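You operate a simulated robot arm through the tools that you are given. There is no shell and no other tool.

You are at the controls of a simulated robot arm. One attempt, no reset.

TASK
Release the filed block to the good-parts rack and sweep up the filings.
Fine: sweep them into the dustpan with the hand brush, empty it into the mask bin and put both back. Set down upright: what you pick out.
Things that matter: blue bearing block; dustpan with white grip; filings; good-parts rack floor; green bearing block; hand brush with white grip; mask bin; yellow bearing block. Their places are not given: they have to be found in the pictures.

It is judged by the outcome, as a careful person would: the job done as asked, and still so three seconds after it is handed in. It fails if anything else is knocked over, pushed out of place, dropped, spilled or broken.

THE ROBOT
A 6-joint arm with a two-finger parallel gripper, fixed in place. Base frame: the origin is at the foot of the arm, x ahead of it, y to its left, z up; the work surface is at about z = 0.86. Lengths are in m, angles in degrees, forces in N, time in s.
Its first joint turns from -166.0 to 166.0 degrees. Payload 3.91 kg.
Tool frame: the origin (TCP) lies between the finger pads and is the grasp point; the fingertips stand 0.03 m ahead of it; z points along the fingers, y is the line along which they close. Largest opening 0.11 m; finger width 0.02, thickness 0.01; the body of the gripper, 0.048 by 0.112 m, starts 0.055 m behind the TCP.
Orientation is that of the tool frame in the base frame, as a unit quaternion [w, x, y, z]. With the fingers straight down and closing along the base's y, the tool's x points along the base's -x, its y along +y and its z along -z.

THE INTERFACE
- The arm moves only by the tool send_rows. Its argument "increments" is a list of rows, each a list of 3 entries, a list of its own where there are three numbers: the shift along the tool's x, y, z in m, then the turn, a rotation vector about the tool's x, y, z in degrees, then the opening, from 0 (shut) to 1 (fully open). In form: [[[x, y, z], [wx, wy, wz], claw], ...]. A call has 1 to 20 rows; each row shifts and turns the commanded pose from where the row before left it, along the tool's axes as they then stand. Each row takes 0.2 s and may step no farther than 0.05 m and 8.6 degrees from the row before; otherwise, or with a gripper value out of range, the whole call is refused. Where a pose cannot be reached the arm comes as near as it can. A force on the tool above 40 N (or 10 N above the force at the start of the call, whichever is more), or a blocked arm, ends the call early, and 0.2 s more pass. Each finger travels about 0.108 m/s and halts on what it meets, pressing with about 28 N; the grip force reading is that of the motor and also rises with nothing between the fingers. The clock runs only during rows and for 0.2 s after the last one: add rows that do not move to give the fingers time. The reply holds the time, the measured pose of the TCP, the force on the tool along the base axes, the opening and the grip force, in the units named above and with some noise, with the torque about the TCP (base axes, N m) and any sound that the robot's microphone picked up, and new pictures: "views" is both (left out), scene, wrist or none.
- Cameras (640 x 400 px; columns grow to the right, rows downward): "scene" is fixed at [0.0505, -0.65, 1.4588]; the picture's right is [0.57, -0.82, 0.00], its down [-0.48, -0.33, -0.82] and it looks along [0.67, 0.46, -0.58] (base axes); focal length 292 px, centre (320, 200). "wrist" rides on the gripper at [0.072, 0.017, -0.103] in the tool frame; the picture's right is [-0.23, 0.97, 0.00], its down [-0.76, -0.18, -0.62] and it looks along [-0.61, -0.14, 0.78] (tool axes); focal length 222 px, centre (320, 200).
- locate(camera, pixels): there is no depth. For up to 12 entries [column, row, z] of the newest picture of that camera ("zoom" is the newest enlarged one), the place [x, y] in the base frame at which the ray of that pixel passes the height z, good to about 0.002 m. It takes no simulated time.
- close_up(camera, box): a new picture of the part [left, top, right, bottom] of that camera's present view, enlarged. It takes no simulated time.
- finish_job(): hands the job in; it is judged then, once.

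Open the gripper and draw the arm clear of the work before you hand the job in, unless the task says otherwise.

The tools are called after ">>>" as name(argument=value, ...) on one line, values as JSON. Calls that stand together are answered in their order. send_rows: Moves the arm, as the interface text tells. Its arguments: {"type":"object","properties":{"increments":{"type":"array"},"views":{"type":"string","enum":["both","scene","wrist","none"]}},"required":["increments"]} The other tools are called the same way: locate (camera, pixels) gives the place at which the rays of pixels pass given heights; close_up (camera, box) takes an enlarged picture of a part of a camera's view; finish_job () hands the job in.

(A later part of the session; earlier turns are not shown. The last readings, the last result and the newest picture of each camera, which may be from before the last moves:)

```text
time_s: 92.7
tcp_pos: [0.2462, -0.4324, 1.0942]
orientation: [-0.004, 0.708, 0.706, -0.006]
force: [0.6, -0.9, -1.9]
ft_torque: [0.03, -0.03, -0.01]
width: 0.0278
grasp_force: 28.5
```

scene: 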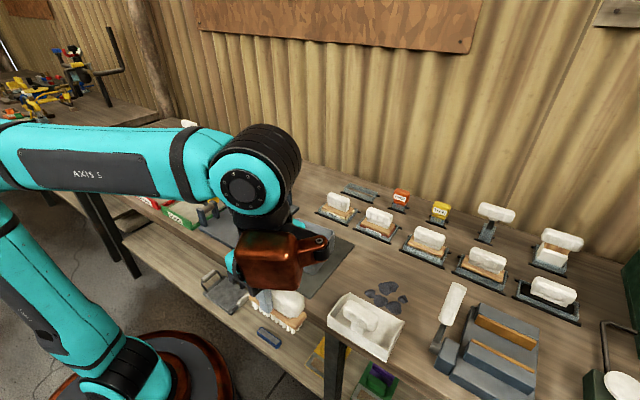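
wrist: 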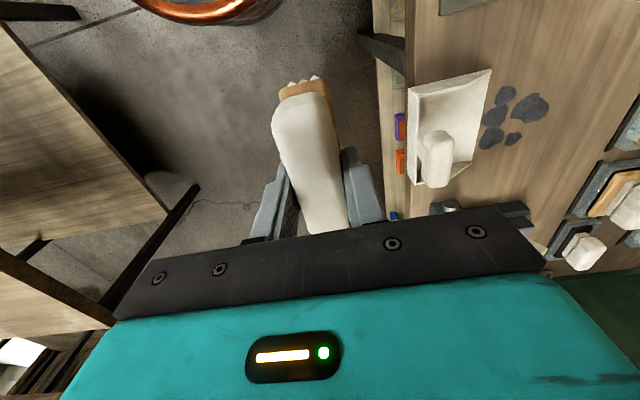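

I return behind the filings at height, correcting the small residual tilt, to make a full stroke while watching closely.

>>> send_rows(increments=[[[-0.012, 0.0443, 0], [-0.8, 0, 0], 0.1], [[-0.012, 0.0443, 0], [0, 0, 0], 0.1], [[-0.012, 0.0443, 0], [0, 0, 0], 0.1], [[-0.012, 0.0443, 0], [0, 0, 0], 0.1], [[-0.012, 0.0443, 0], [0, 0, 0], 0.1], [[-0.012, 0.0443, 0], [0, 0, 0], 0.1], [[-0.012, 0.0443, 0], [0, 0, 0], 0.1], [[-0.012, 0.0443, 0], [0, 0, 0], 0.1], [[0, 0, 0.04], [0, 0, 0], 0.1], [[0, 0, 0.04], [0, 0, 0], 0.1], [[0, 0, 0.035], [0, 0, 0], 0.1], [[0, 0, 0.04], [0, 0, 0], 0.1], [[0, 0, 0], [0, 0, 0], 0.1]], views="both")

>>> close_up(camera="scene", box=[340, 230, 450, 340])

```text
time_s: 95.5
tcp_pos: [0.5994, -0.5274, 0.9371]
orientation: [0.002, 0.708, 0.706, -0.001]
force: [-0.4, 0.4, -2.2]
ft_torque: [0.01, 0.01, 0.0]
width: 0.0278
grasp_force: 28.0
```

scene: 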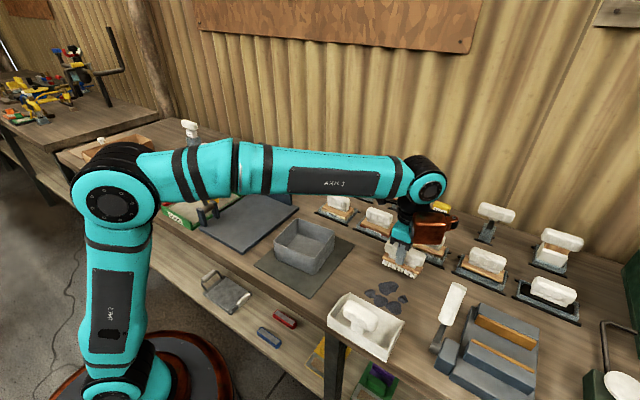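
wrist: 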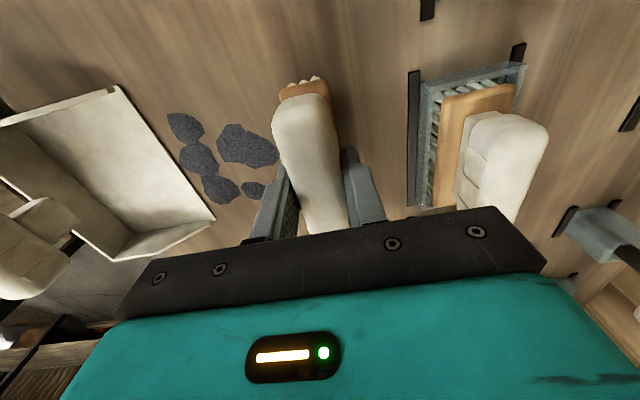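

```text
3.64 times, centred on (395, 285) of scene
```

zoom: 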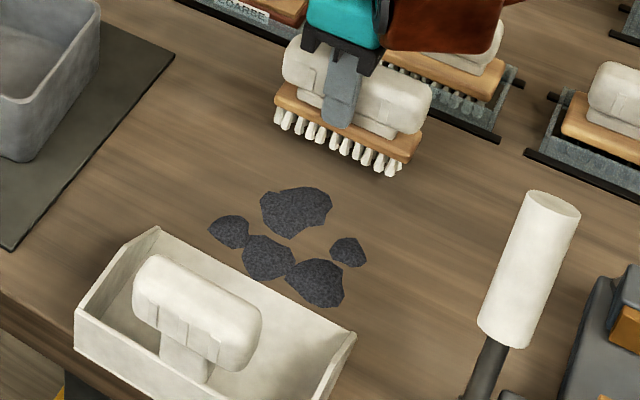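

I lower to light contact again.

>>> send_rows(increments=[[[0, 0, 0.006], [0, 0, 0], 0.1], [[0, 0, 0.005], [0, 0, 0], 0.1], [[0, 0, 0], [0, 0, 0], 0.1]], views="none")

>>> send_rows(increments=[[[0, 0, 0.0008], [0, 0, 0], 0.1], [[0, 0, 0], [0, 0, 0], 0.1]], views="none")

```text
time_s: 96.3
tcp_pos: [0.6006, -0.5257, 0.9263]
orientation: [0.002, 0.708, 0.706, 0.0]
force: [0.0, -0.4, -1.8]
ft_torque: [-0.01, 0.0, 0.0]
width: 0.0279
grasp_force: 28.2
```

```text
time_s: 96.9
tcp_pos: [0.6001, -0.5279, 0.9253]
orientation: [0.002, 0.707, 0.707, 0.0]
force: [-0.2, 0.2, -2.6]
ft_torque: [0.02, -0.02, -0.01]
width: 0.0277
grasp_force: 27.8
```

No contact yet; I go down further in small steps.

>>> send_rows(increments=[[[0, 0, 0.0008], [0, 0, 0], 0.1], [[0, 0, 0], [0, 0, 0], 0.1]], views="none")

>>> send_rows(increments=[[[0, 0, 0.0006], [0, 0, 0], 0.1], [[0, 0, 0], [0, 0, 0], 0.1]], views="none")

```text
time_s: 97.5
tcp_pos: [0.6012, -0.5268, 0.9258]
orientation: [0.002, 0.708, 0.706, -0.001]
force: [-0.3, 0.9, -1.4]
ft_torque: [0.01, 0.0, 0.0]
width: 0.0275
grasp_force: 28.0
```

```text
time_s: 98.1
tcp_pos: [0.599, -0.5279, 0.9256]
orientation: [0.001, 0.708, 0.706, 0.0]
force: [-0.6, 0.1, -2.2]
ft_torque: [-0.05, -0.01, -0.01]
width: 0.0277
grasp_force: 27.8
```

>>> send_rows(increments=[[[0, 0, 0.0008], [0, 0, 0], 0.1], [[0, 0, 0], [0, 0, 0], 0.1]], views="none")

>>> send_rows(increments=[[[0, 0, 0.0006], [0, 0, 0], 0.1], [[0, 0, 0], [0, 0, 0], 0.1]], views="none")

```text
time_s: 98.7
tcp_pos: [0.5997, -0.5274, 0.9246]
orientation: [0.002, 0.708, 0.706, -0.001]
force: [1.7, 1.5, 4.8]
ft_torque: [-0.25, 0.02, 0.06]
width: 0.0276
grasp_force: 28.4
```

```text
time_s: 99.3
tcp_pos: [0.6001, -0.5275, 0.9243]
orientation: [0.002, 0.708, 0.706, 0.0]
force: [1.7, 2.3, 13.9]
ft_torque: [-0.71, 0.03, 0.1]
width: 0.0278
grasp_force: 27.9
```

Contact is about 14 N. I sweep toward the pan without lifting, checking on the way.

>>> send_rows(increments=[[[0, -0.006, 0], [0, 0, 0], 0.1], [[0, -0.006, 0], [0, 0, 0], 0.1], [[0, -0.006, 0], [0, 0, 0], 0.1], [[0, -0.006, 0], [0, 0, 0], 0.1], [[0, -0.006, 0], [0, 0, 0], 0.1], [[0, -0.006, 0], [0, 0, 0], 0.1], [[0, -0.006, 0], [0, 0, 0], 0.1], [[0, -0.006, 0], [0, 0, 0], 0.1]], views="scene")

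>>> close_up(camera="scene", box=[345, 240, 445, 320])

```text
time_s: 100.9
tcp_pos: [0.557, -0.5278, 0.9249]
orientation: [0.002, 0.708, 0.706, -0.001]
force: [4.5, 1.6, 3.5]
ft_torque: [0.05, -0.17, -0.01]
width: 0.0278
grasp_force: 28.1
stopped in row 8: the force on the tool passed its limit at 40 N (the readings are from after the stop); the commanded pose is now the measured one
```

scene: 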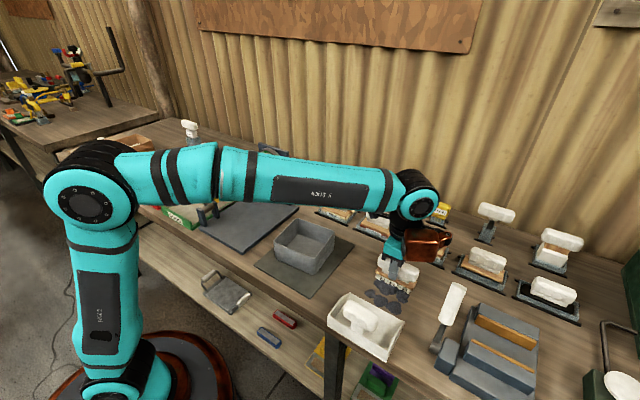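

```text
5.00 times, centred on (395, 280) of scene
```

zoom: 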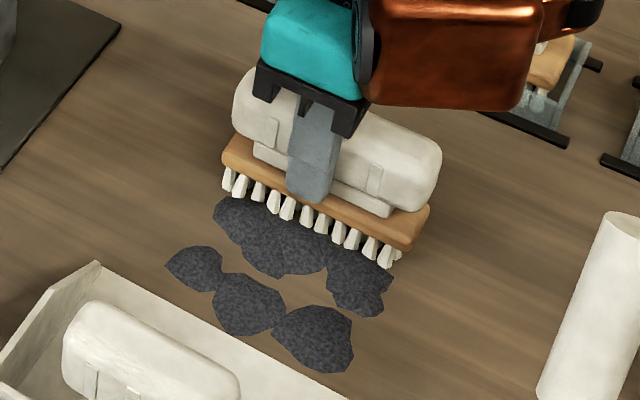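

The heap in front of the bristles now includes the earlier flakes as well, so the brush carries them along. Contact is light (about 5 N); I continue toward the pan.

>>> send_rows(increments=[[[0, -0.005, 0], [0, 0, 0], 0.1], [[0, -0.005, 0], [0, 0, 0], 0.1], [[0, -0.005, 0], [0, 0, 0], 0.1], [[0, -0.005, 0], [0, 0, 0], 0.1], [[0, -0.005, 0], [0, 0, 0], 0.1]], views="scene")

>>> close_up(camera="scene", box=[345, 250, 445, 330])

```text
time_s: 102.1
tcp_pos: [0.5334, -0.5276, 0.924]
orientation: [0.002, 0.708, 0.707, 0.0]
force: [7.3, 0.4, 9.9]
ft_torque: [0.01, -0.34, -0.05]
width: 0.0276
grasp_force: 28.0
```

scene: 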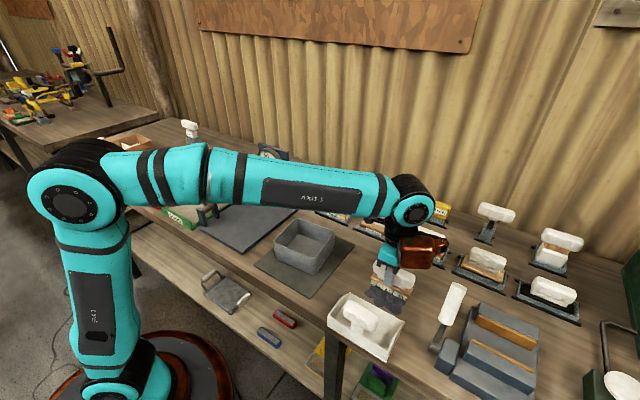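

```text
5.00 times, centred on (395, 290) of scene
```

zoom: 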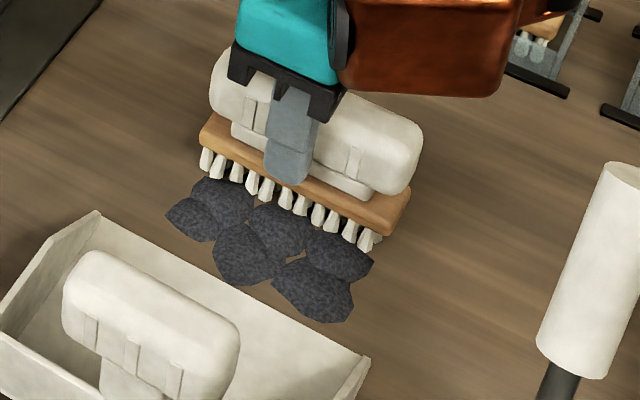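

The heap is gathering well in front of the bristles, covering all flakes. I continue toward the lip.

>>> send_rows(increments=[[[0, -0.005, 0], [0, 0, 0], 0.1], [[0, -0.005, 0], [0, 0, 0], 0.1], [[0, -0.005, 0], [0, 0, 0], 0.1], [[0, -0.005, 0], [0, 0, 0], 0.1], [[0, -0.005, 0], [0, 0, 0], 0.1]], views="both")

>>> close_up(camera="scene", box=[335, 260, 435, 340])

>>> close_up(camera="wrist", box=[140, 60, 360, 220])

```text
time_s: 103.3
tcp_pos: [0.5081, -0.5278, 0.9252]
orientation: [0.003, 0.707, 0.707, 0.0]
force: [17.2, 1.8, 21.8]
ft_torque: [0.01, -0.79, 0.0]
width: 0.0278
grasp_force: 28.1
```

scene: 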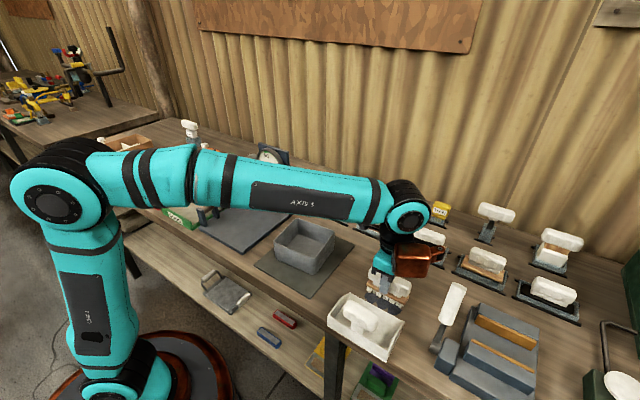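
wrist: 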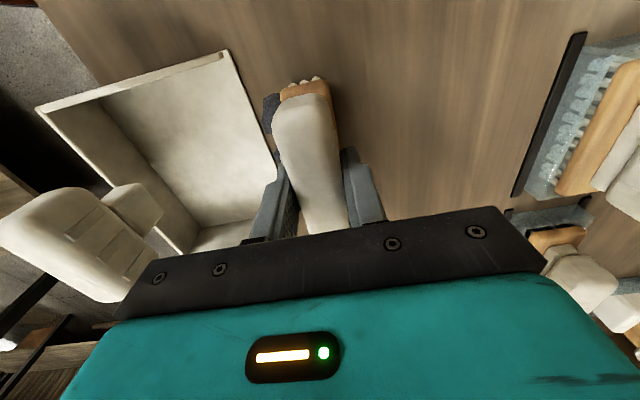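

```text
5.00 times, centred on (385, 300) of scene
```

zoom: 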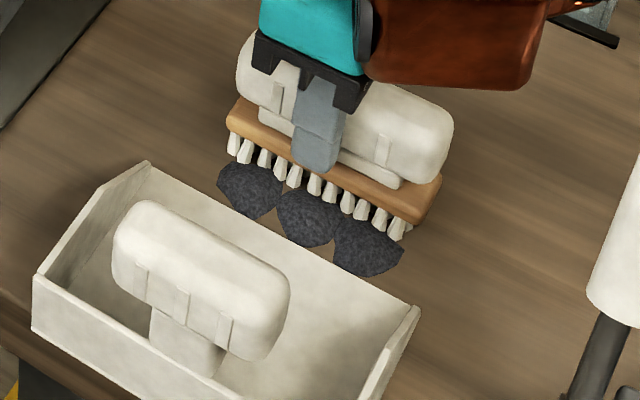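

```text
2.50 times, centred on (250, 140) of wrist
```

zoom: 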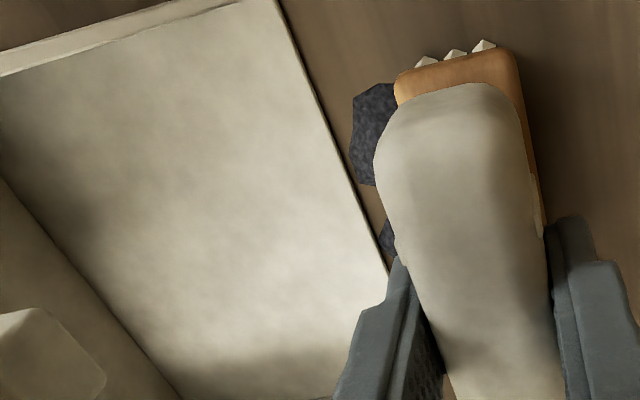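

All the filings now lie as a heap right before the bristles, close to the lip. I ease the pressure and approach the lip.

>>> send_rows(increments=[[[0, -0.005, -0.0006], [0, 0, 0], 0.1], [[0, -0.005, -0.0004], [0, 0, 0], 0.1], [[0, -0.005, -0.0003], [0, 0, 0], 0.1]], views="scene")

>>> close_up(camera="scene", box=[335, 260, 435, 340])

```text
time_s: 104.1
tcp_pos: [0.4922, -0.5275, 0.9244]
orientation: [0.001, 0.709, 0.706, 0.0]
force: [7.0, 2.5, 7.3]
ft_torque: [-0.23, -0.32, 0.21]
width: 0.0277
grasp_force: 28.0
```

scene: 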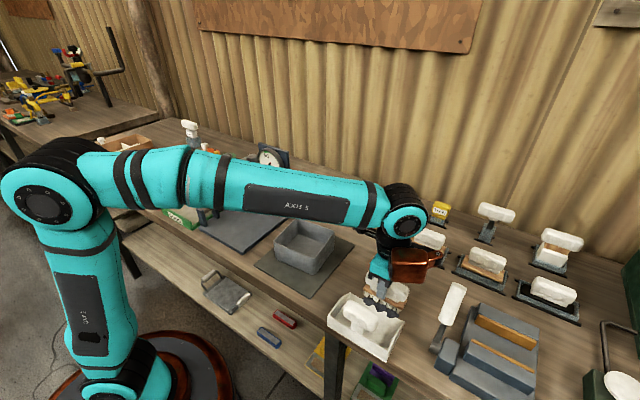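

```text
5.00 times, centred on (385, 300) of scene
```

zoom: 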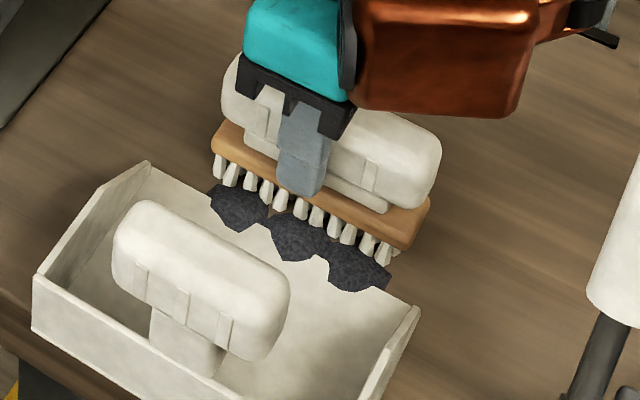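

The heap now reaches over the lip onto the pan floor, and the pan has not moved. I lift the bristles about 3 mm to clear the lip and carry on into the pan.

>>> send_rows(increments=[[[0, -0.002, -0.002], [0, 0, 0], 0.1], [[0, -0.004, -0.001], [0, 0, 0], 0.1], [[0, -0.005, 0], [0, 0, 0], 0.1], [[0, -0.005, 0], [0, 0, 0], 0.1]], views="scene")

>>> close_up(camera="scene", box=[325, 260, 425, 345])

```text
time_s: 105.1
tcp_pos: [0.4784, -0.5281, 0.9284]
orientation: [0.002, 0.707, 0.707, 0.0]
force: [0.4, 0.0, -1.2]
ft_torque: [0.03, 0.01, 0.01]
width: 0.0276
grasp_force: 28.3
```

scene: 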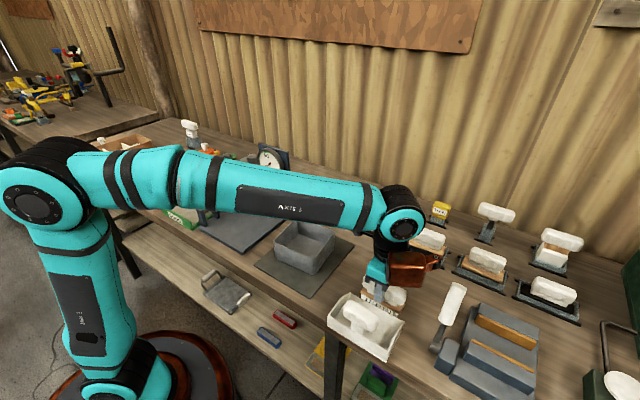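

```text
4.71 times, centred on (375, 302) of scene
```

zoom: 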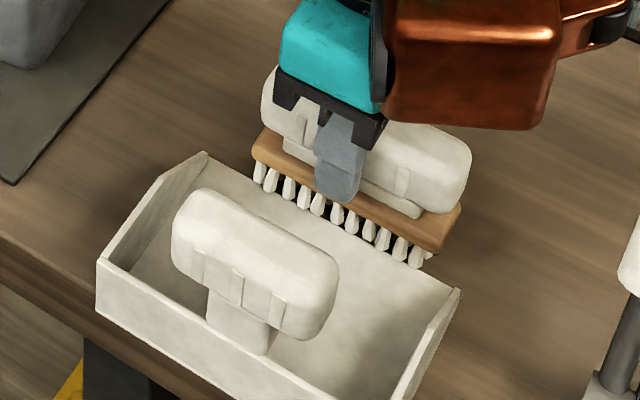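

The bristles are now over the pan's front edge, just clear. I go a bit deeper into the pan and lower to touch its floor.

>>> send_rows(increments=[[[0, -0.008, 0], [0, 0, 0], 0.1], [[0, -0.008, 0], [0, 0, 0], 0.1], [[0, -0.008, 0], [0, 0, 0], 0.1], [[0, 0, 0.001], [0, 0, 0], 0.1], [[0, 0, 0], [0, 0, 0], 0.1]], views="scene")

>>> close_up(camera="scene", box=[325, 260, 425, 345])

```text
time_s: 106.3
tcp_pos: [0.4531, -0.5284, 0.9281]
orientation: [0.003, 0.708, 0.707, 0.0]
force: [1.1, 0.6, -2.1]
ft_torque: [0.02, 0.03, -0.02]
width: 0.0275
grasp_force: 28.1
```

scene: 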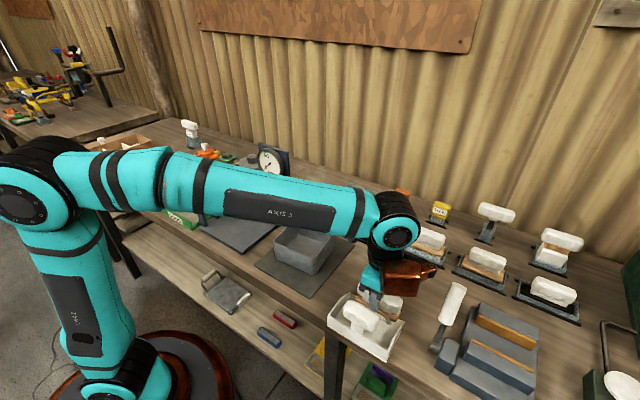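

```text
4.71 times, centred on (375, 302) of scene
```

zoom: 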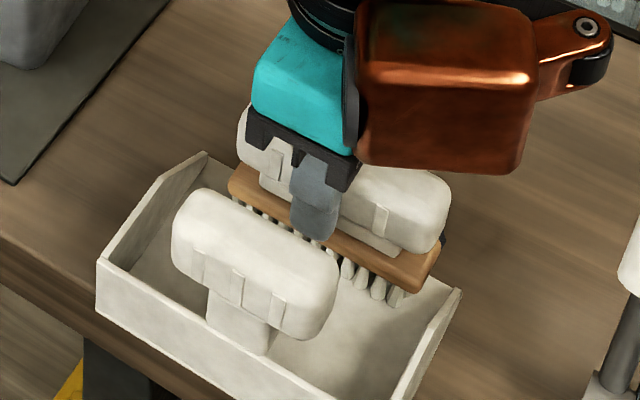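

The bristles are inside the pan's mouth. I lower in small steps until they touch the pan floor.

>>> send_rows(increments=[[[0, 0, 0.001], [0, 0, 0], 0.1], [[0, 0, 0], [0, 0, 0], 0.1]], views="none")

>>> send_rows(increments=[[[0, 0, 0.0008], [0, 0, 0], 0.1], [[0, 0, 0], [0, 0, 0], 0.1]], views="scene")

>>> close_up(camera="scene", box=[325, 260, 425, 345])

```text
time_s: 106.9
tcp_pos: [0.4522, -0.528, 0.9268]
orientation: [0.003, 0.708, 0.706, 0.0]
force: [2.4, -2.8, 5.7]
ft_torque: [0.21, -0.09, -0.08]
width: 0.0278
grasp_force: 28.2
```

```text
time_s: 107.5
tcp_pos: [0.4526, -0.5281, 0.9268]
orientation: [0.004, 0.708, 0.707, 0.0]
force: [2.7, -4.4, 23.6]
ft_torque: [0.41, 0.07, -0.03]
width: 0.0279
grasp_force: 28.1
```

scene: 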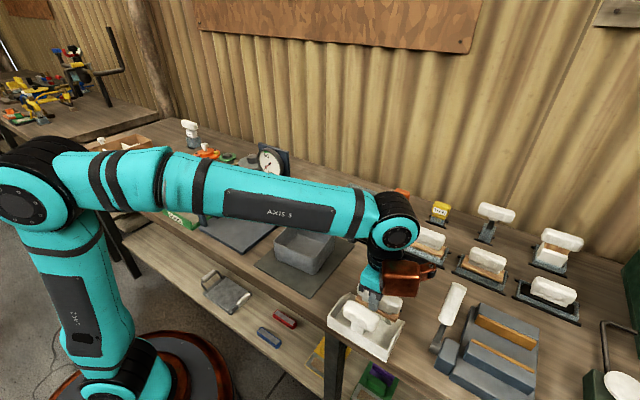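

```text
4.71 times, centred on (375, 302) of scene
```

zoom: 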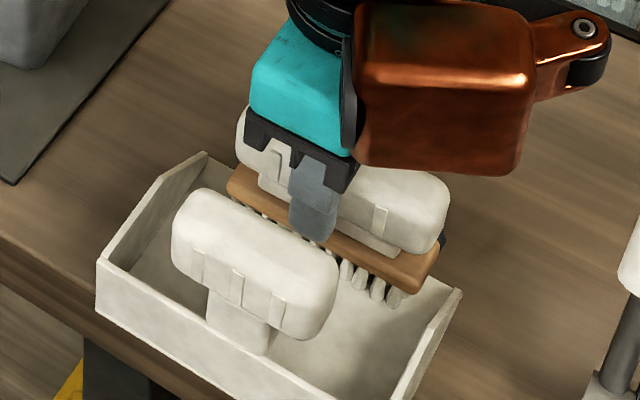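

The bristles touch the pan floor. I ease slightly and draw them a short way deeper into the pan to leave the filings there.

>>> send_rows(increments=[[[0, -0.003, -0.0005], [0, 0, 0], 0.1], [[0, -0.004, 0], [0, 0, 0], 0.1], [[0, -0.004, 0], [0, 0, 0], 0.1], [[0, 0, 0], [0, 0, 0], 0.1]], views="both")

>>> close_up(camera="scene", box=[325, 260, 425, 345])

>>> close_up(camera="wrist", box=[140, 20, 360, 220])

```text
time_s: 108.1
tcp_pos: [0.4471, -0.5266, 0.9272]
orientation: [0.005, 0.708, 0.706, 0.0]
force: [2.8, 0.9, 1.9]
ft_torque: [0.23, -0.18, -0.2]
width: 0.0278
grasp_force: 27.7
stopped in row 3: the force on the tool passed its limit at 42 N (the readings are from after the stop); the commanded pose is now the measured one
```

scene: 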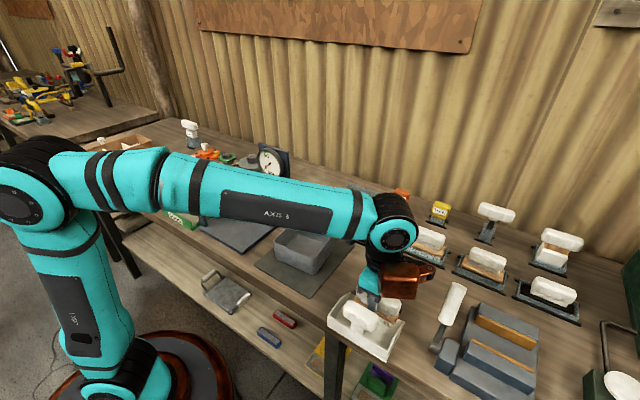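
wrist: 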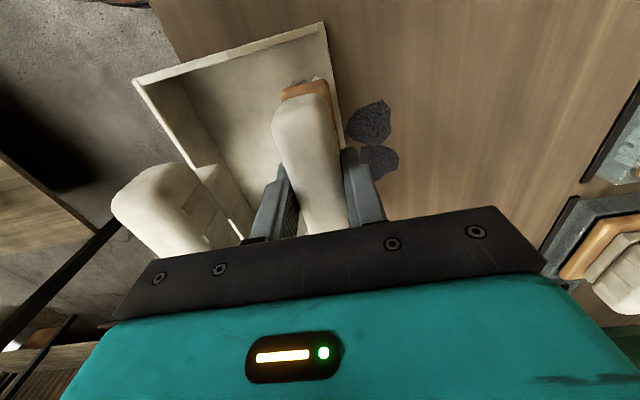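

```text
4.71 times, centred on (375, 302) of scene
```

zoom: 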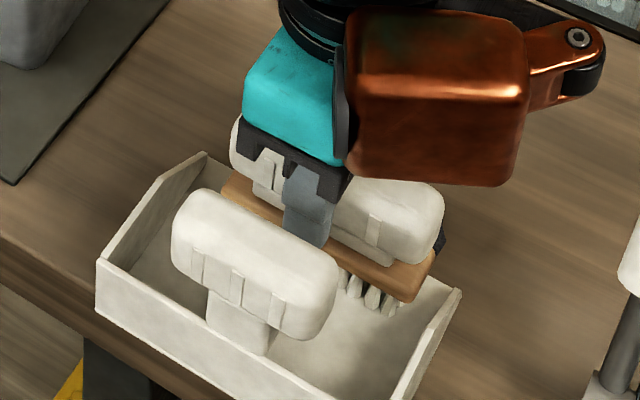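

```text
2.00 times, centred on (250, 120) of wrist
```

zoom: 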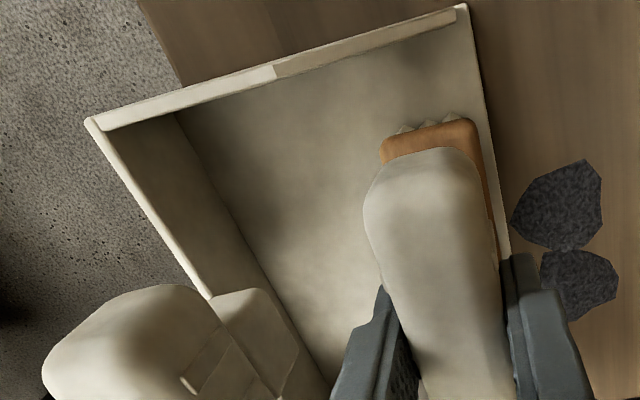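

Some filings lie on the bench just outside the lip (wrist (368,120), (378,160)). I lift the brush out and look at everything.

>>> send_rows(increments=[[[0, 0, -0.02], [0, 0, 0], 0.1], [[0, 0.01, -0.04], [0, 0, 0], 0.1], [[0, 0.045, -0.02], [0, 0, 0], 0.1], [[0, 0.045, 0], [0, 0, 0], 0.1], [[0, 0.045, 0], [0, 0, 0], 0.1], [[0, 0.02, 0], [0, 0, 0], 0.1]], views="both")

>>> close_up(camera="scene", box=[325, 260, 425, 345])

>>> close_up(camera="wrist", box=[60, 20, 340, 220])

```text
time_s: 109.5
tcp_pos: [0.6112, -0.5278, 1.0087]
orientation: [0.003, 0.707, 0.707, 0.001]
force: [-0.7, 0.5, -1.5]
ft_torque: [-0.01, -0.03, 0.0]
width: 0.0279
grasp_force: 27.7
```

scene: 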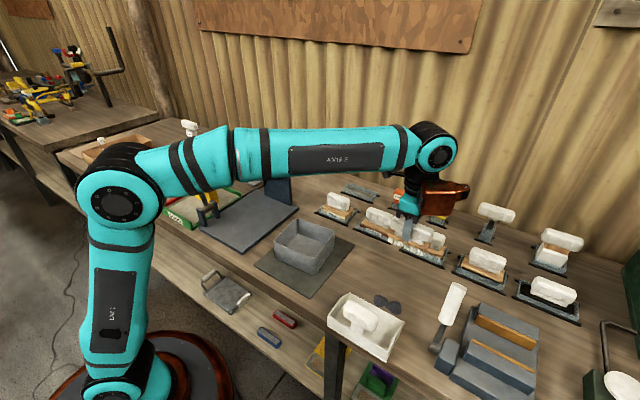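
wrist: 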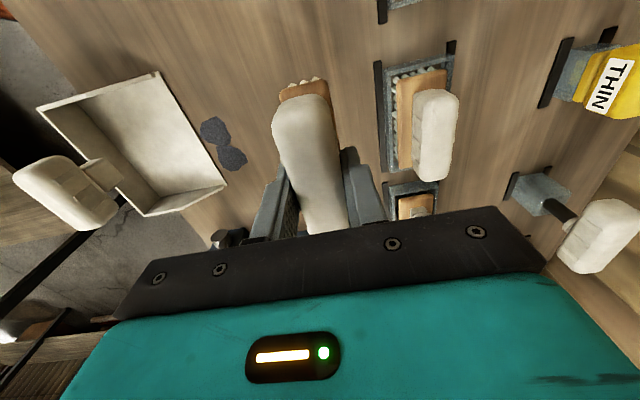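

```text
4.71 times, centred on (375, 302) of scene
```

zoom: 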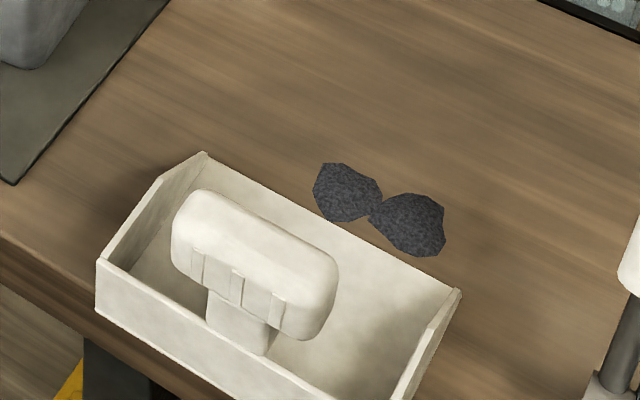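

```text
2.00 times, centred on (200, 120) of wrist
```

zoom: 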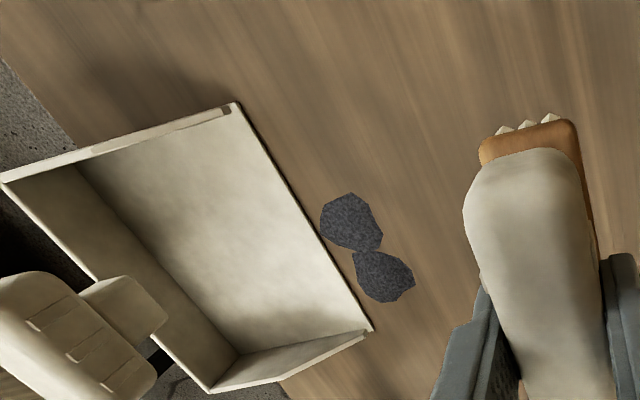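

Two flakes remain on the bench at their first places; the rest are carried by the brush. To confirm, I touch down behind on the clear bench and make a short stroke to see if the heap reappears.

>>> send_rows(increments=[[[0, 0, 0.04], [0, 0, 0], 0.1], [[0, 0, 0.035], [0, 0, 0], 0.1], [[0, 0, 0.007], [0, 0, 0], 0.1], [[0, 0, 0], [0, 0, 0], 0.1]], views="none")

>>> send_rows(increments=[[[0, 0, 0.0012], [0, 0, 0], 0.1], [[0, 0, 0], [0, 0, 0], 0.1]], views="none")

```text
time_s: 110.5
tcp_pos: [0.6117, -0.5269, 0.9257]
orientation: [0.004, 0.708, 0.707, 0.0]
force: [-0.6, -0.4, -1.8]
ft_torque: [0.01, 0.02, -0.02]
width: 0.0277
grasp_force: 28.0
```

```text
time_s: 111.1
tcp_pos: [0.612, -0.5288, 0.9258]
orientation: [0.004, 0.708, 0.706, 0.0]
force: [-0.3, 0.0, -1.9]
ft_torque: [0.03, 0.01, -0.01]
width: 0.028
grasp_force: 27.3
```

>>> send_rows(increments=[[[0, 0, 0.001], [0, 0, 0], 0.1], [[0, 0, 0], [0, 0, 0], 0.1]], views="none")

>>> send_rows(increments=[[[0, 0, 0.0007], [0, 0, 0], 0.1], [[0, 0, 0], [0, 0, 0], 0.1]], views="scene")

>>> close_up(camera="scene", box=[345, 230, 445, 310])

```text
time_s: 111.7
tcp_pos: [0.6116, -0.5283, 0.9247]
orientation: [0.005, 0.707, 0.707, 0.0]
force: [0.6, -1.4, 4.1]
ft_torque: [0.25, 0.03, -0.03]
width: 0.0278
grasp_force: 28.3
```

```text
time_s: 112.3
tcp_pos: [0.6105, -0.5271, 0.9235]
orientation: [0.005, 0.708, 0.706, 0.0]
force: [3.3, -3.8, 12.9]
ft_torque: [0.17, 0.0, 0.04]
width: 0.0276
grasp_force: 28.0
```

scene: 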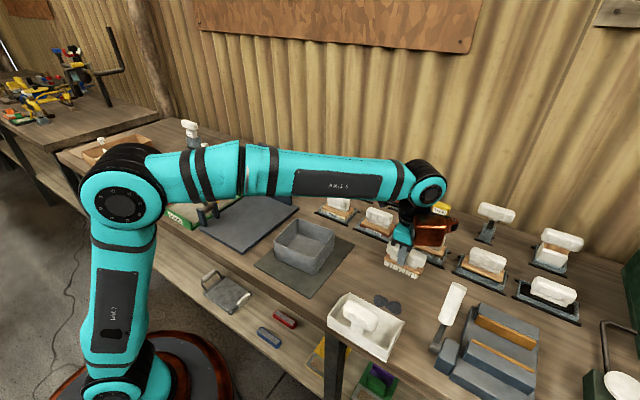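

```text
5.00 times, centred on (395, 270) of scene
```

zoom: 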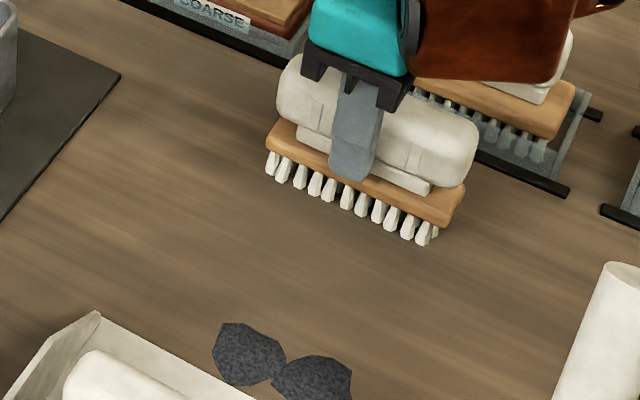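

In contact but no heap shown yet; I move a short way.

>>> send_rows(increments=[[[0, -0.005, -0.0001], [0, 0, 0], 0.1], [[0, -0.005, 0], [0, 0, 0], 0.1], [[0, -0.005, 0], [0, 0, 0], 0.1], [[0, -0.005, 0], [0, 0, 0], 0.1], [[0, -0.005, 0], [0, 0, 0], 0.1]], views="scene")

>>> close_up(camera="scene", box=[345, 235, 445, 315])

```text
time_s: 113.5
tcp_pos: [0.5882, -0.528, 0.9249]
orientation: [0.005, 0.708, 0.706, -0.001]
force: [18.0, -0.1, 24.2]
ft_torque: [0.17, -0.85, -0.03]
width: 0.0275
grasp_force: 27.9
```

scene: 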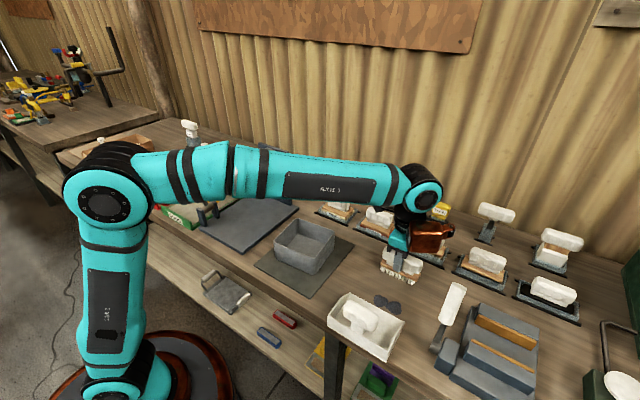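

```text
5.00 times, centred on (395, 275) of scene
```

zoom: 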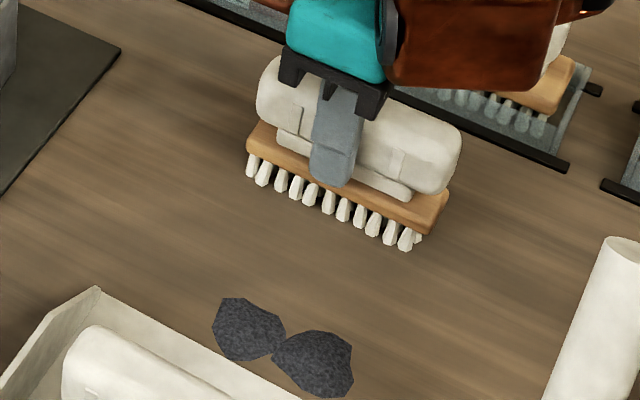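

No heap follows the brush now, so what it had carried has been left somewhere. I look closely into the pan again.

>>> close_up(camera="scene", box=[320, 280, 410, 365])

>>> close_up(camera="wrist", box=[0, 60, 240, 260])

```text
4.71 times, centred on (365, 322) of scene
```

zoom: 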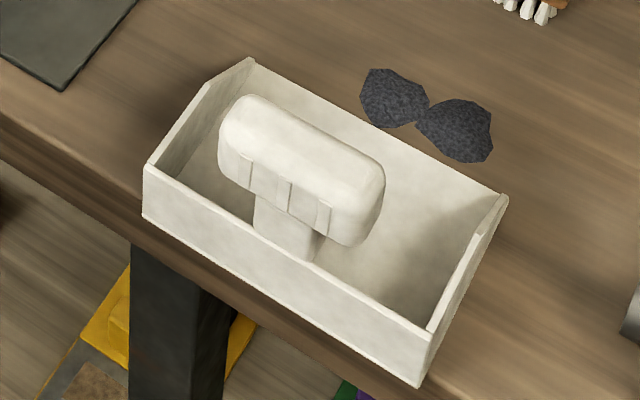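

```text
2.00 times, centred on (120, 160) of wrist
```

zoom: 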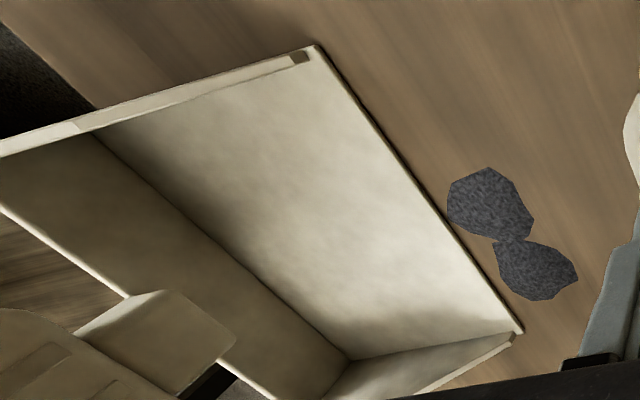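

The pan is clean; only flakes at scene (381,300) and (394,307) remain visible. I continue this stroke in steady contact toward the lip, easing the pressure.

>>> send_rows(increments=[[[0, -0.005, -0.0006], [0, 0, 0], 0.1], [[0, -0.006, 0], [0, 0, 0], 0.1], [[0, -0.006, 0], [0, 0, 0], 0.1], [[0, -0.006, 0], [0, 0, 0], 0.1], [[0, -0.006, 0], [0, 0, 0], 0.1], [[0, -0.006, 0], [0, 0, 0], 0.1]], views="scene")

>>> close_up(camera="scene", box=[345, 245, 445, 325])

```text
time_s: 114.9
tcp_pos: [0.5533, -0.5279, 0.9238]
orientation: [0.005, 0.708, 0.706, 0.001]
force: [19.8, -0.9, 28.1]
ft_torque: [0.05, -0.9, 0.02]
width: 0.0277
grasp_force: 27.8
```

scene: 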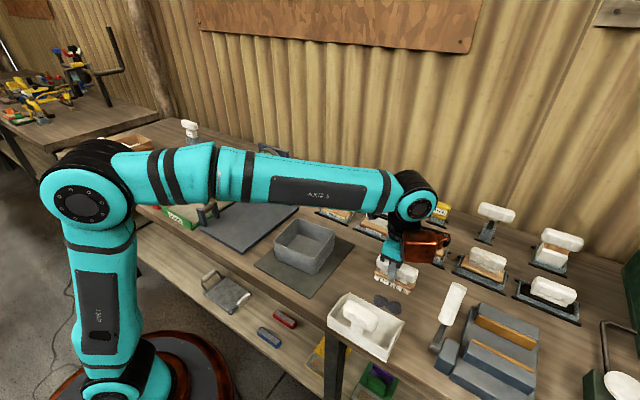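

```text
5.00 times, centred on (395, 285) of scene
```

zoom: 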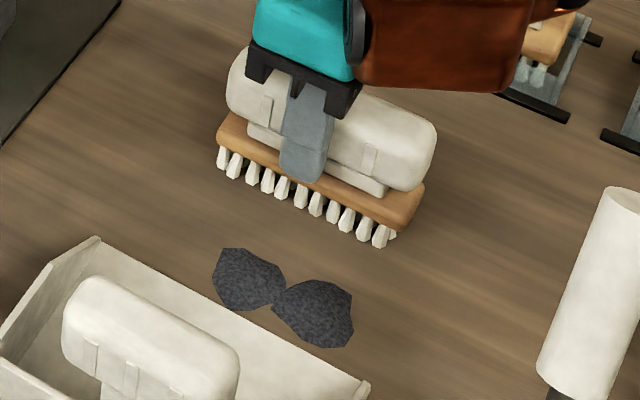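

No heap yet, consistent with the earlier load having been left in the pan when the bristles touched its floor. I ease pressure and sweep the last two flakes.

>>> send_rows(increments=[[[0, -0.004, -0.0008], [0, 0, 0], 0.1], [[0, -0.006, 0], [0, 0, 0], 0.1], [[0, -0.006, 0], [0, 0, 0], 0.1], [[0, -0.006, 0], [0, 0, 0], 0.1], [[0, -0.006, 0], [0, 0, 0], 0.1]], views="scene")

>>> close_up(camera="scene", box=[345, 255, 445, 335])

```text
time_s: 116.1
tcp_pos: [0.5234, -0.5268, 0.9237]
orientation: [0.003, 0.708, 0.706, -0.001]
force: [7.1, 2.1, 11.2]
ft_torque: [0.02, -0.32, 0.0]
width: 0.0276
grasp_force: 27.9
```

scene: 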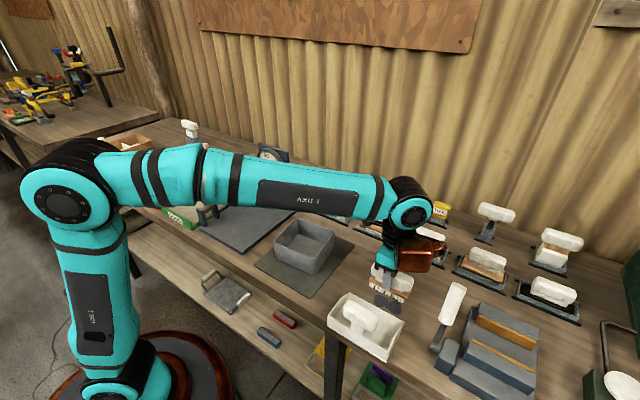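

```text
5.00 times, centred on (395, 295) of scene
```

zoom: 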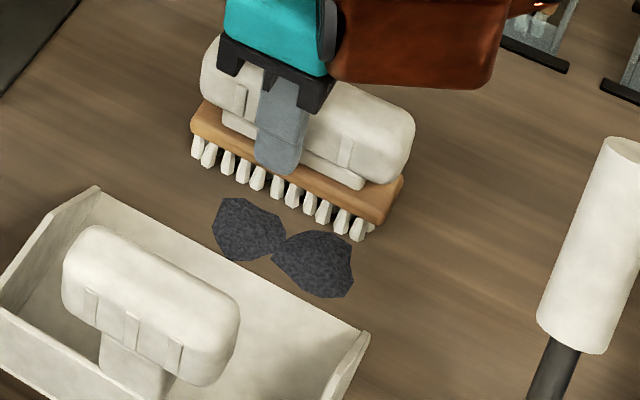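

Contact is about 13 N net. I continue slowly over the last two flakes.

>>> send_rows(increments=[[[0, -0.005, 0], [0, 0, 0], 0.1], [[0, -0.005, 0], [0, 0, 0], 0.1], [[0, -0.005, 0], [0, 0, 0], 0.1], [[0, -0.005, 0], [0, 0, 0], 0.1]], views="scene")

>>> close_up(camera="scene", box=[340, 260, 430, 332])

```text
time_s: 117.1
tcp_pos: [0.5031, -0.5262, 0.924]
orientation: [0.004, 0.708, 0.706, 0.0]
force: [0.5, 1.1, -0.5]
ft_torque: [-0.01, -0.01, 0.02]
width: 0.0278
grasp_force: 27.9
```

scene: 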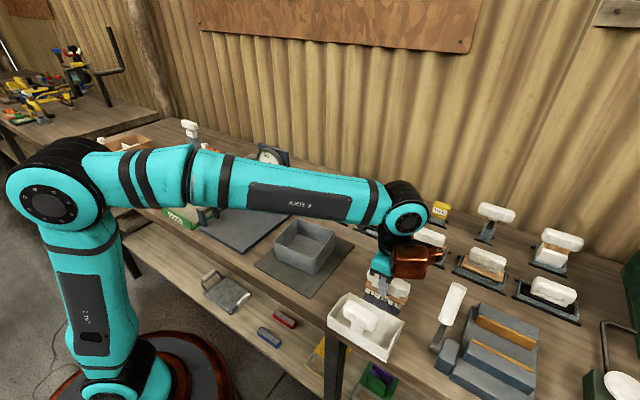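

```text
5.56 times, centred on (385, 296) of scene
```

zoom: 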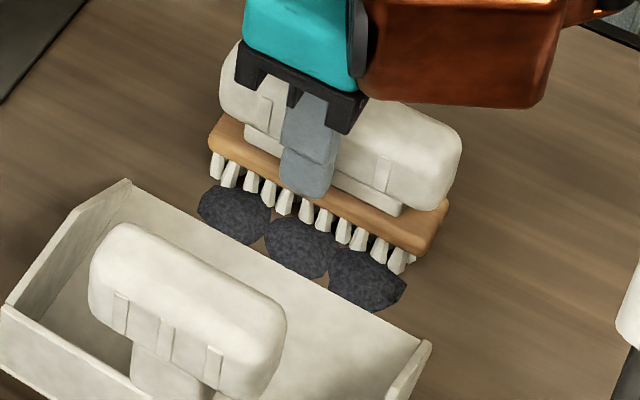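

The heap is again formed in front of the bristles. I keep light contact and push it on over the lip.

>>> send_rows(increments=[[[0, -0.004, 0.0006], [0, 0, 0], 0.1], [[0, -0.004, 0], [0, 0, 0], 0.1], [[0, -0.004, 0], [0, 0, 0], 0.1]], views="scene")

>>> close_up(camera="scene", box=[335, 265, 425, 337])

```text
time_s: 117.9
tcp_pos: [0.4929, -0.5271, 0.9236]
orientation: [0.005, 0.707, 0.707, 0.0]
force: [9.6, 0.0, 13.7]
ft_torque: [0.1, -0.45, 0.03]
width: 0.028
grasp_force: 28.1
```

scene: 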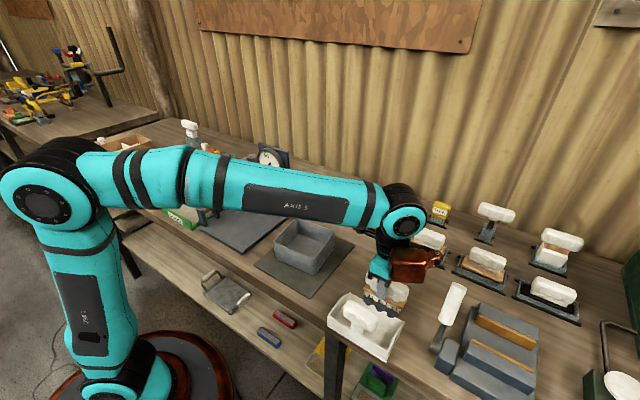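

```text
5.56 times, centred on (380, 301) of scene
```

zoom: 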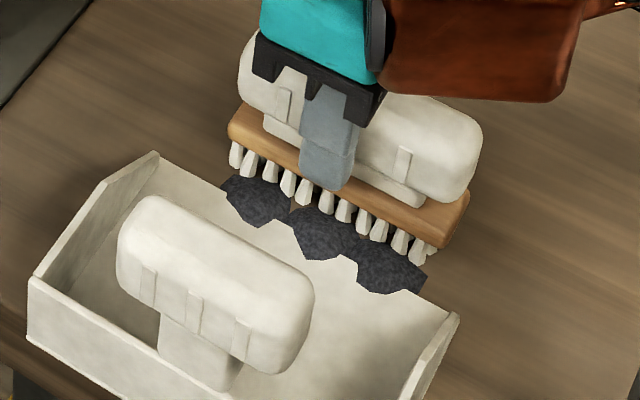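

The heap lies over the lip. I go on a few millimetres more until the bristles meet the lip.

>>> send_rows(increments=[[[0, -0.003, -0.0003], [0, 0, 0], 0.1], [[0, -0.003, -0.0002], [0, 0, 0], 0.1], [[0, -0.003, -0.0002], [0, 0, 0], 0.1]], views="scene")

>>> close_up(camera="scene", box=[335, 265, 425, 337])

```text
time_s: 118.7
tcp_pos: [0.4832, -0.5285, 0.9239]
orientation: [0.005, 0.707, 0.707, 0.0]
force: [12.1, -0.9, 16.3]
ft_torque: [-0.02, -0.62, 0.0]
width: 0.0278
grasp_force: 28.2
```

scene: 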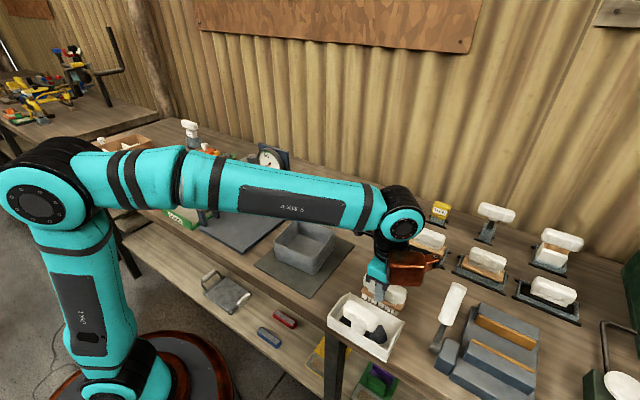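

```text
5.56 times, centred on (380, 301) of scene
```

zoom: 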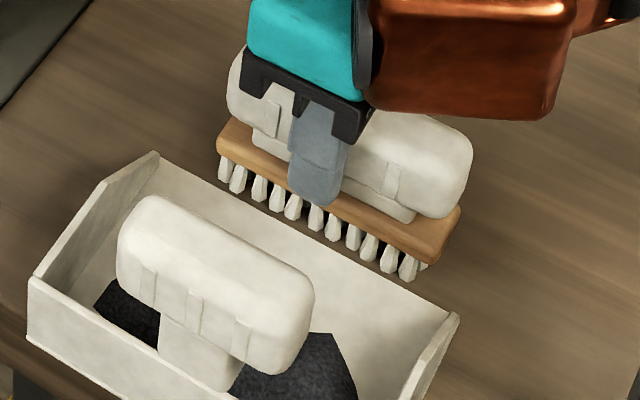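

The filings have gone into the pan: dark heaps now lie inside it at zoom (125,310) and (300,370). I lift the brush clear and inspect.

>>> send_rows(increments=[[[0, 0.004, -0.01], [0, 0, 0], 0.1], [[0, 0.01, -0.04], [0, 0, 0], 0.1], [[0, 0.04, -0.03], [0, 0, 0], 0.1], [[0, 0.045, -0.02], [0, 0, 0], 0.1], [[0, 0.03, 0], [0, 0, 0], 0.1], [[0, 0, 0], [0, 0, 0], 0.1]], views="both")

>>> close_up(camera="scene", box=[320, 260, 430, 365])

>>> close_up(camera="wrist", box=[60, 20, 340, 220])

```text
time_s: 120.1
tcp_pos: [0.6089, -0.5256, 1.023]
orientation: [0.003, 0.708, 0.707, 0.0]
force: [0.2, 0.2, -1.9]
ft_torque: [-0.01, -0.02, 0.01]
width: 0.0278
grasp_force: 28.0
```

scene: 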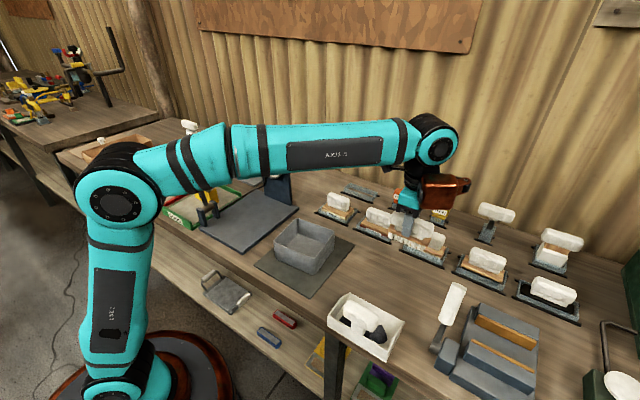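
wrist: 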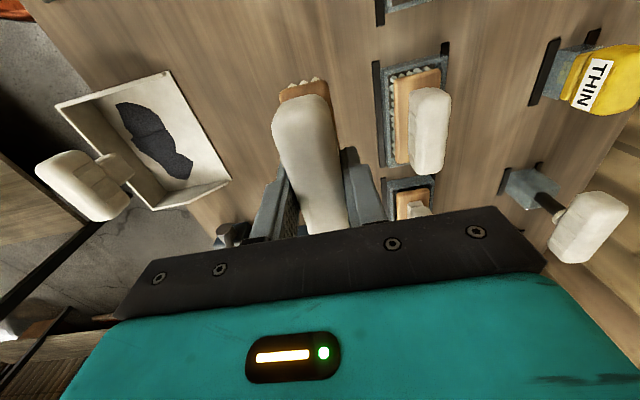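

```text
3.81 times, centred on (375, 312) of scene
```

zoom: 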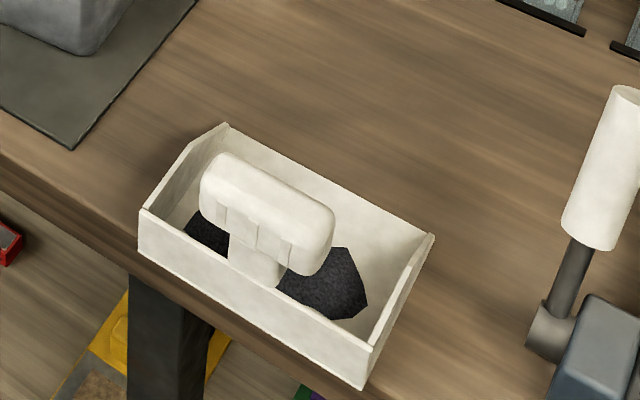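

```text
2.00 times, centred on (200, 120) of wrist
```

zoom: 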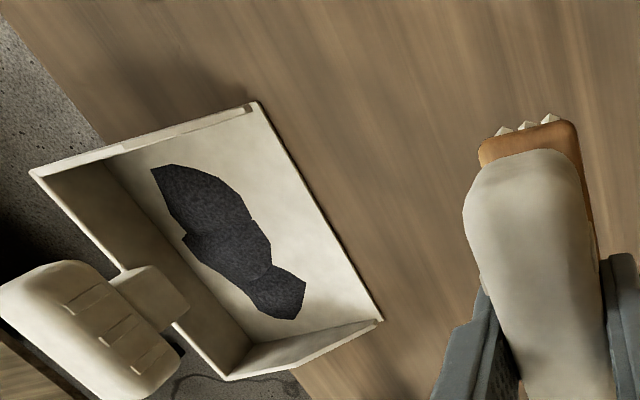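

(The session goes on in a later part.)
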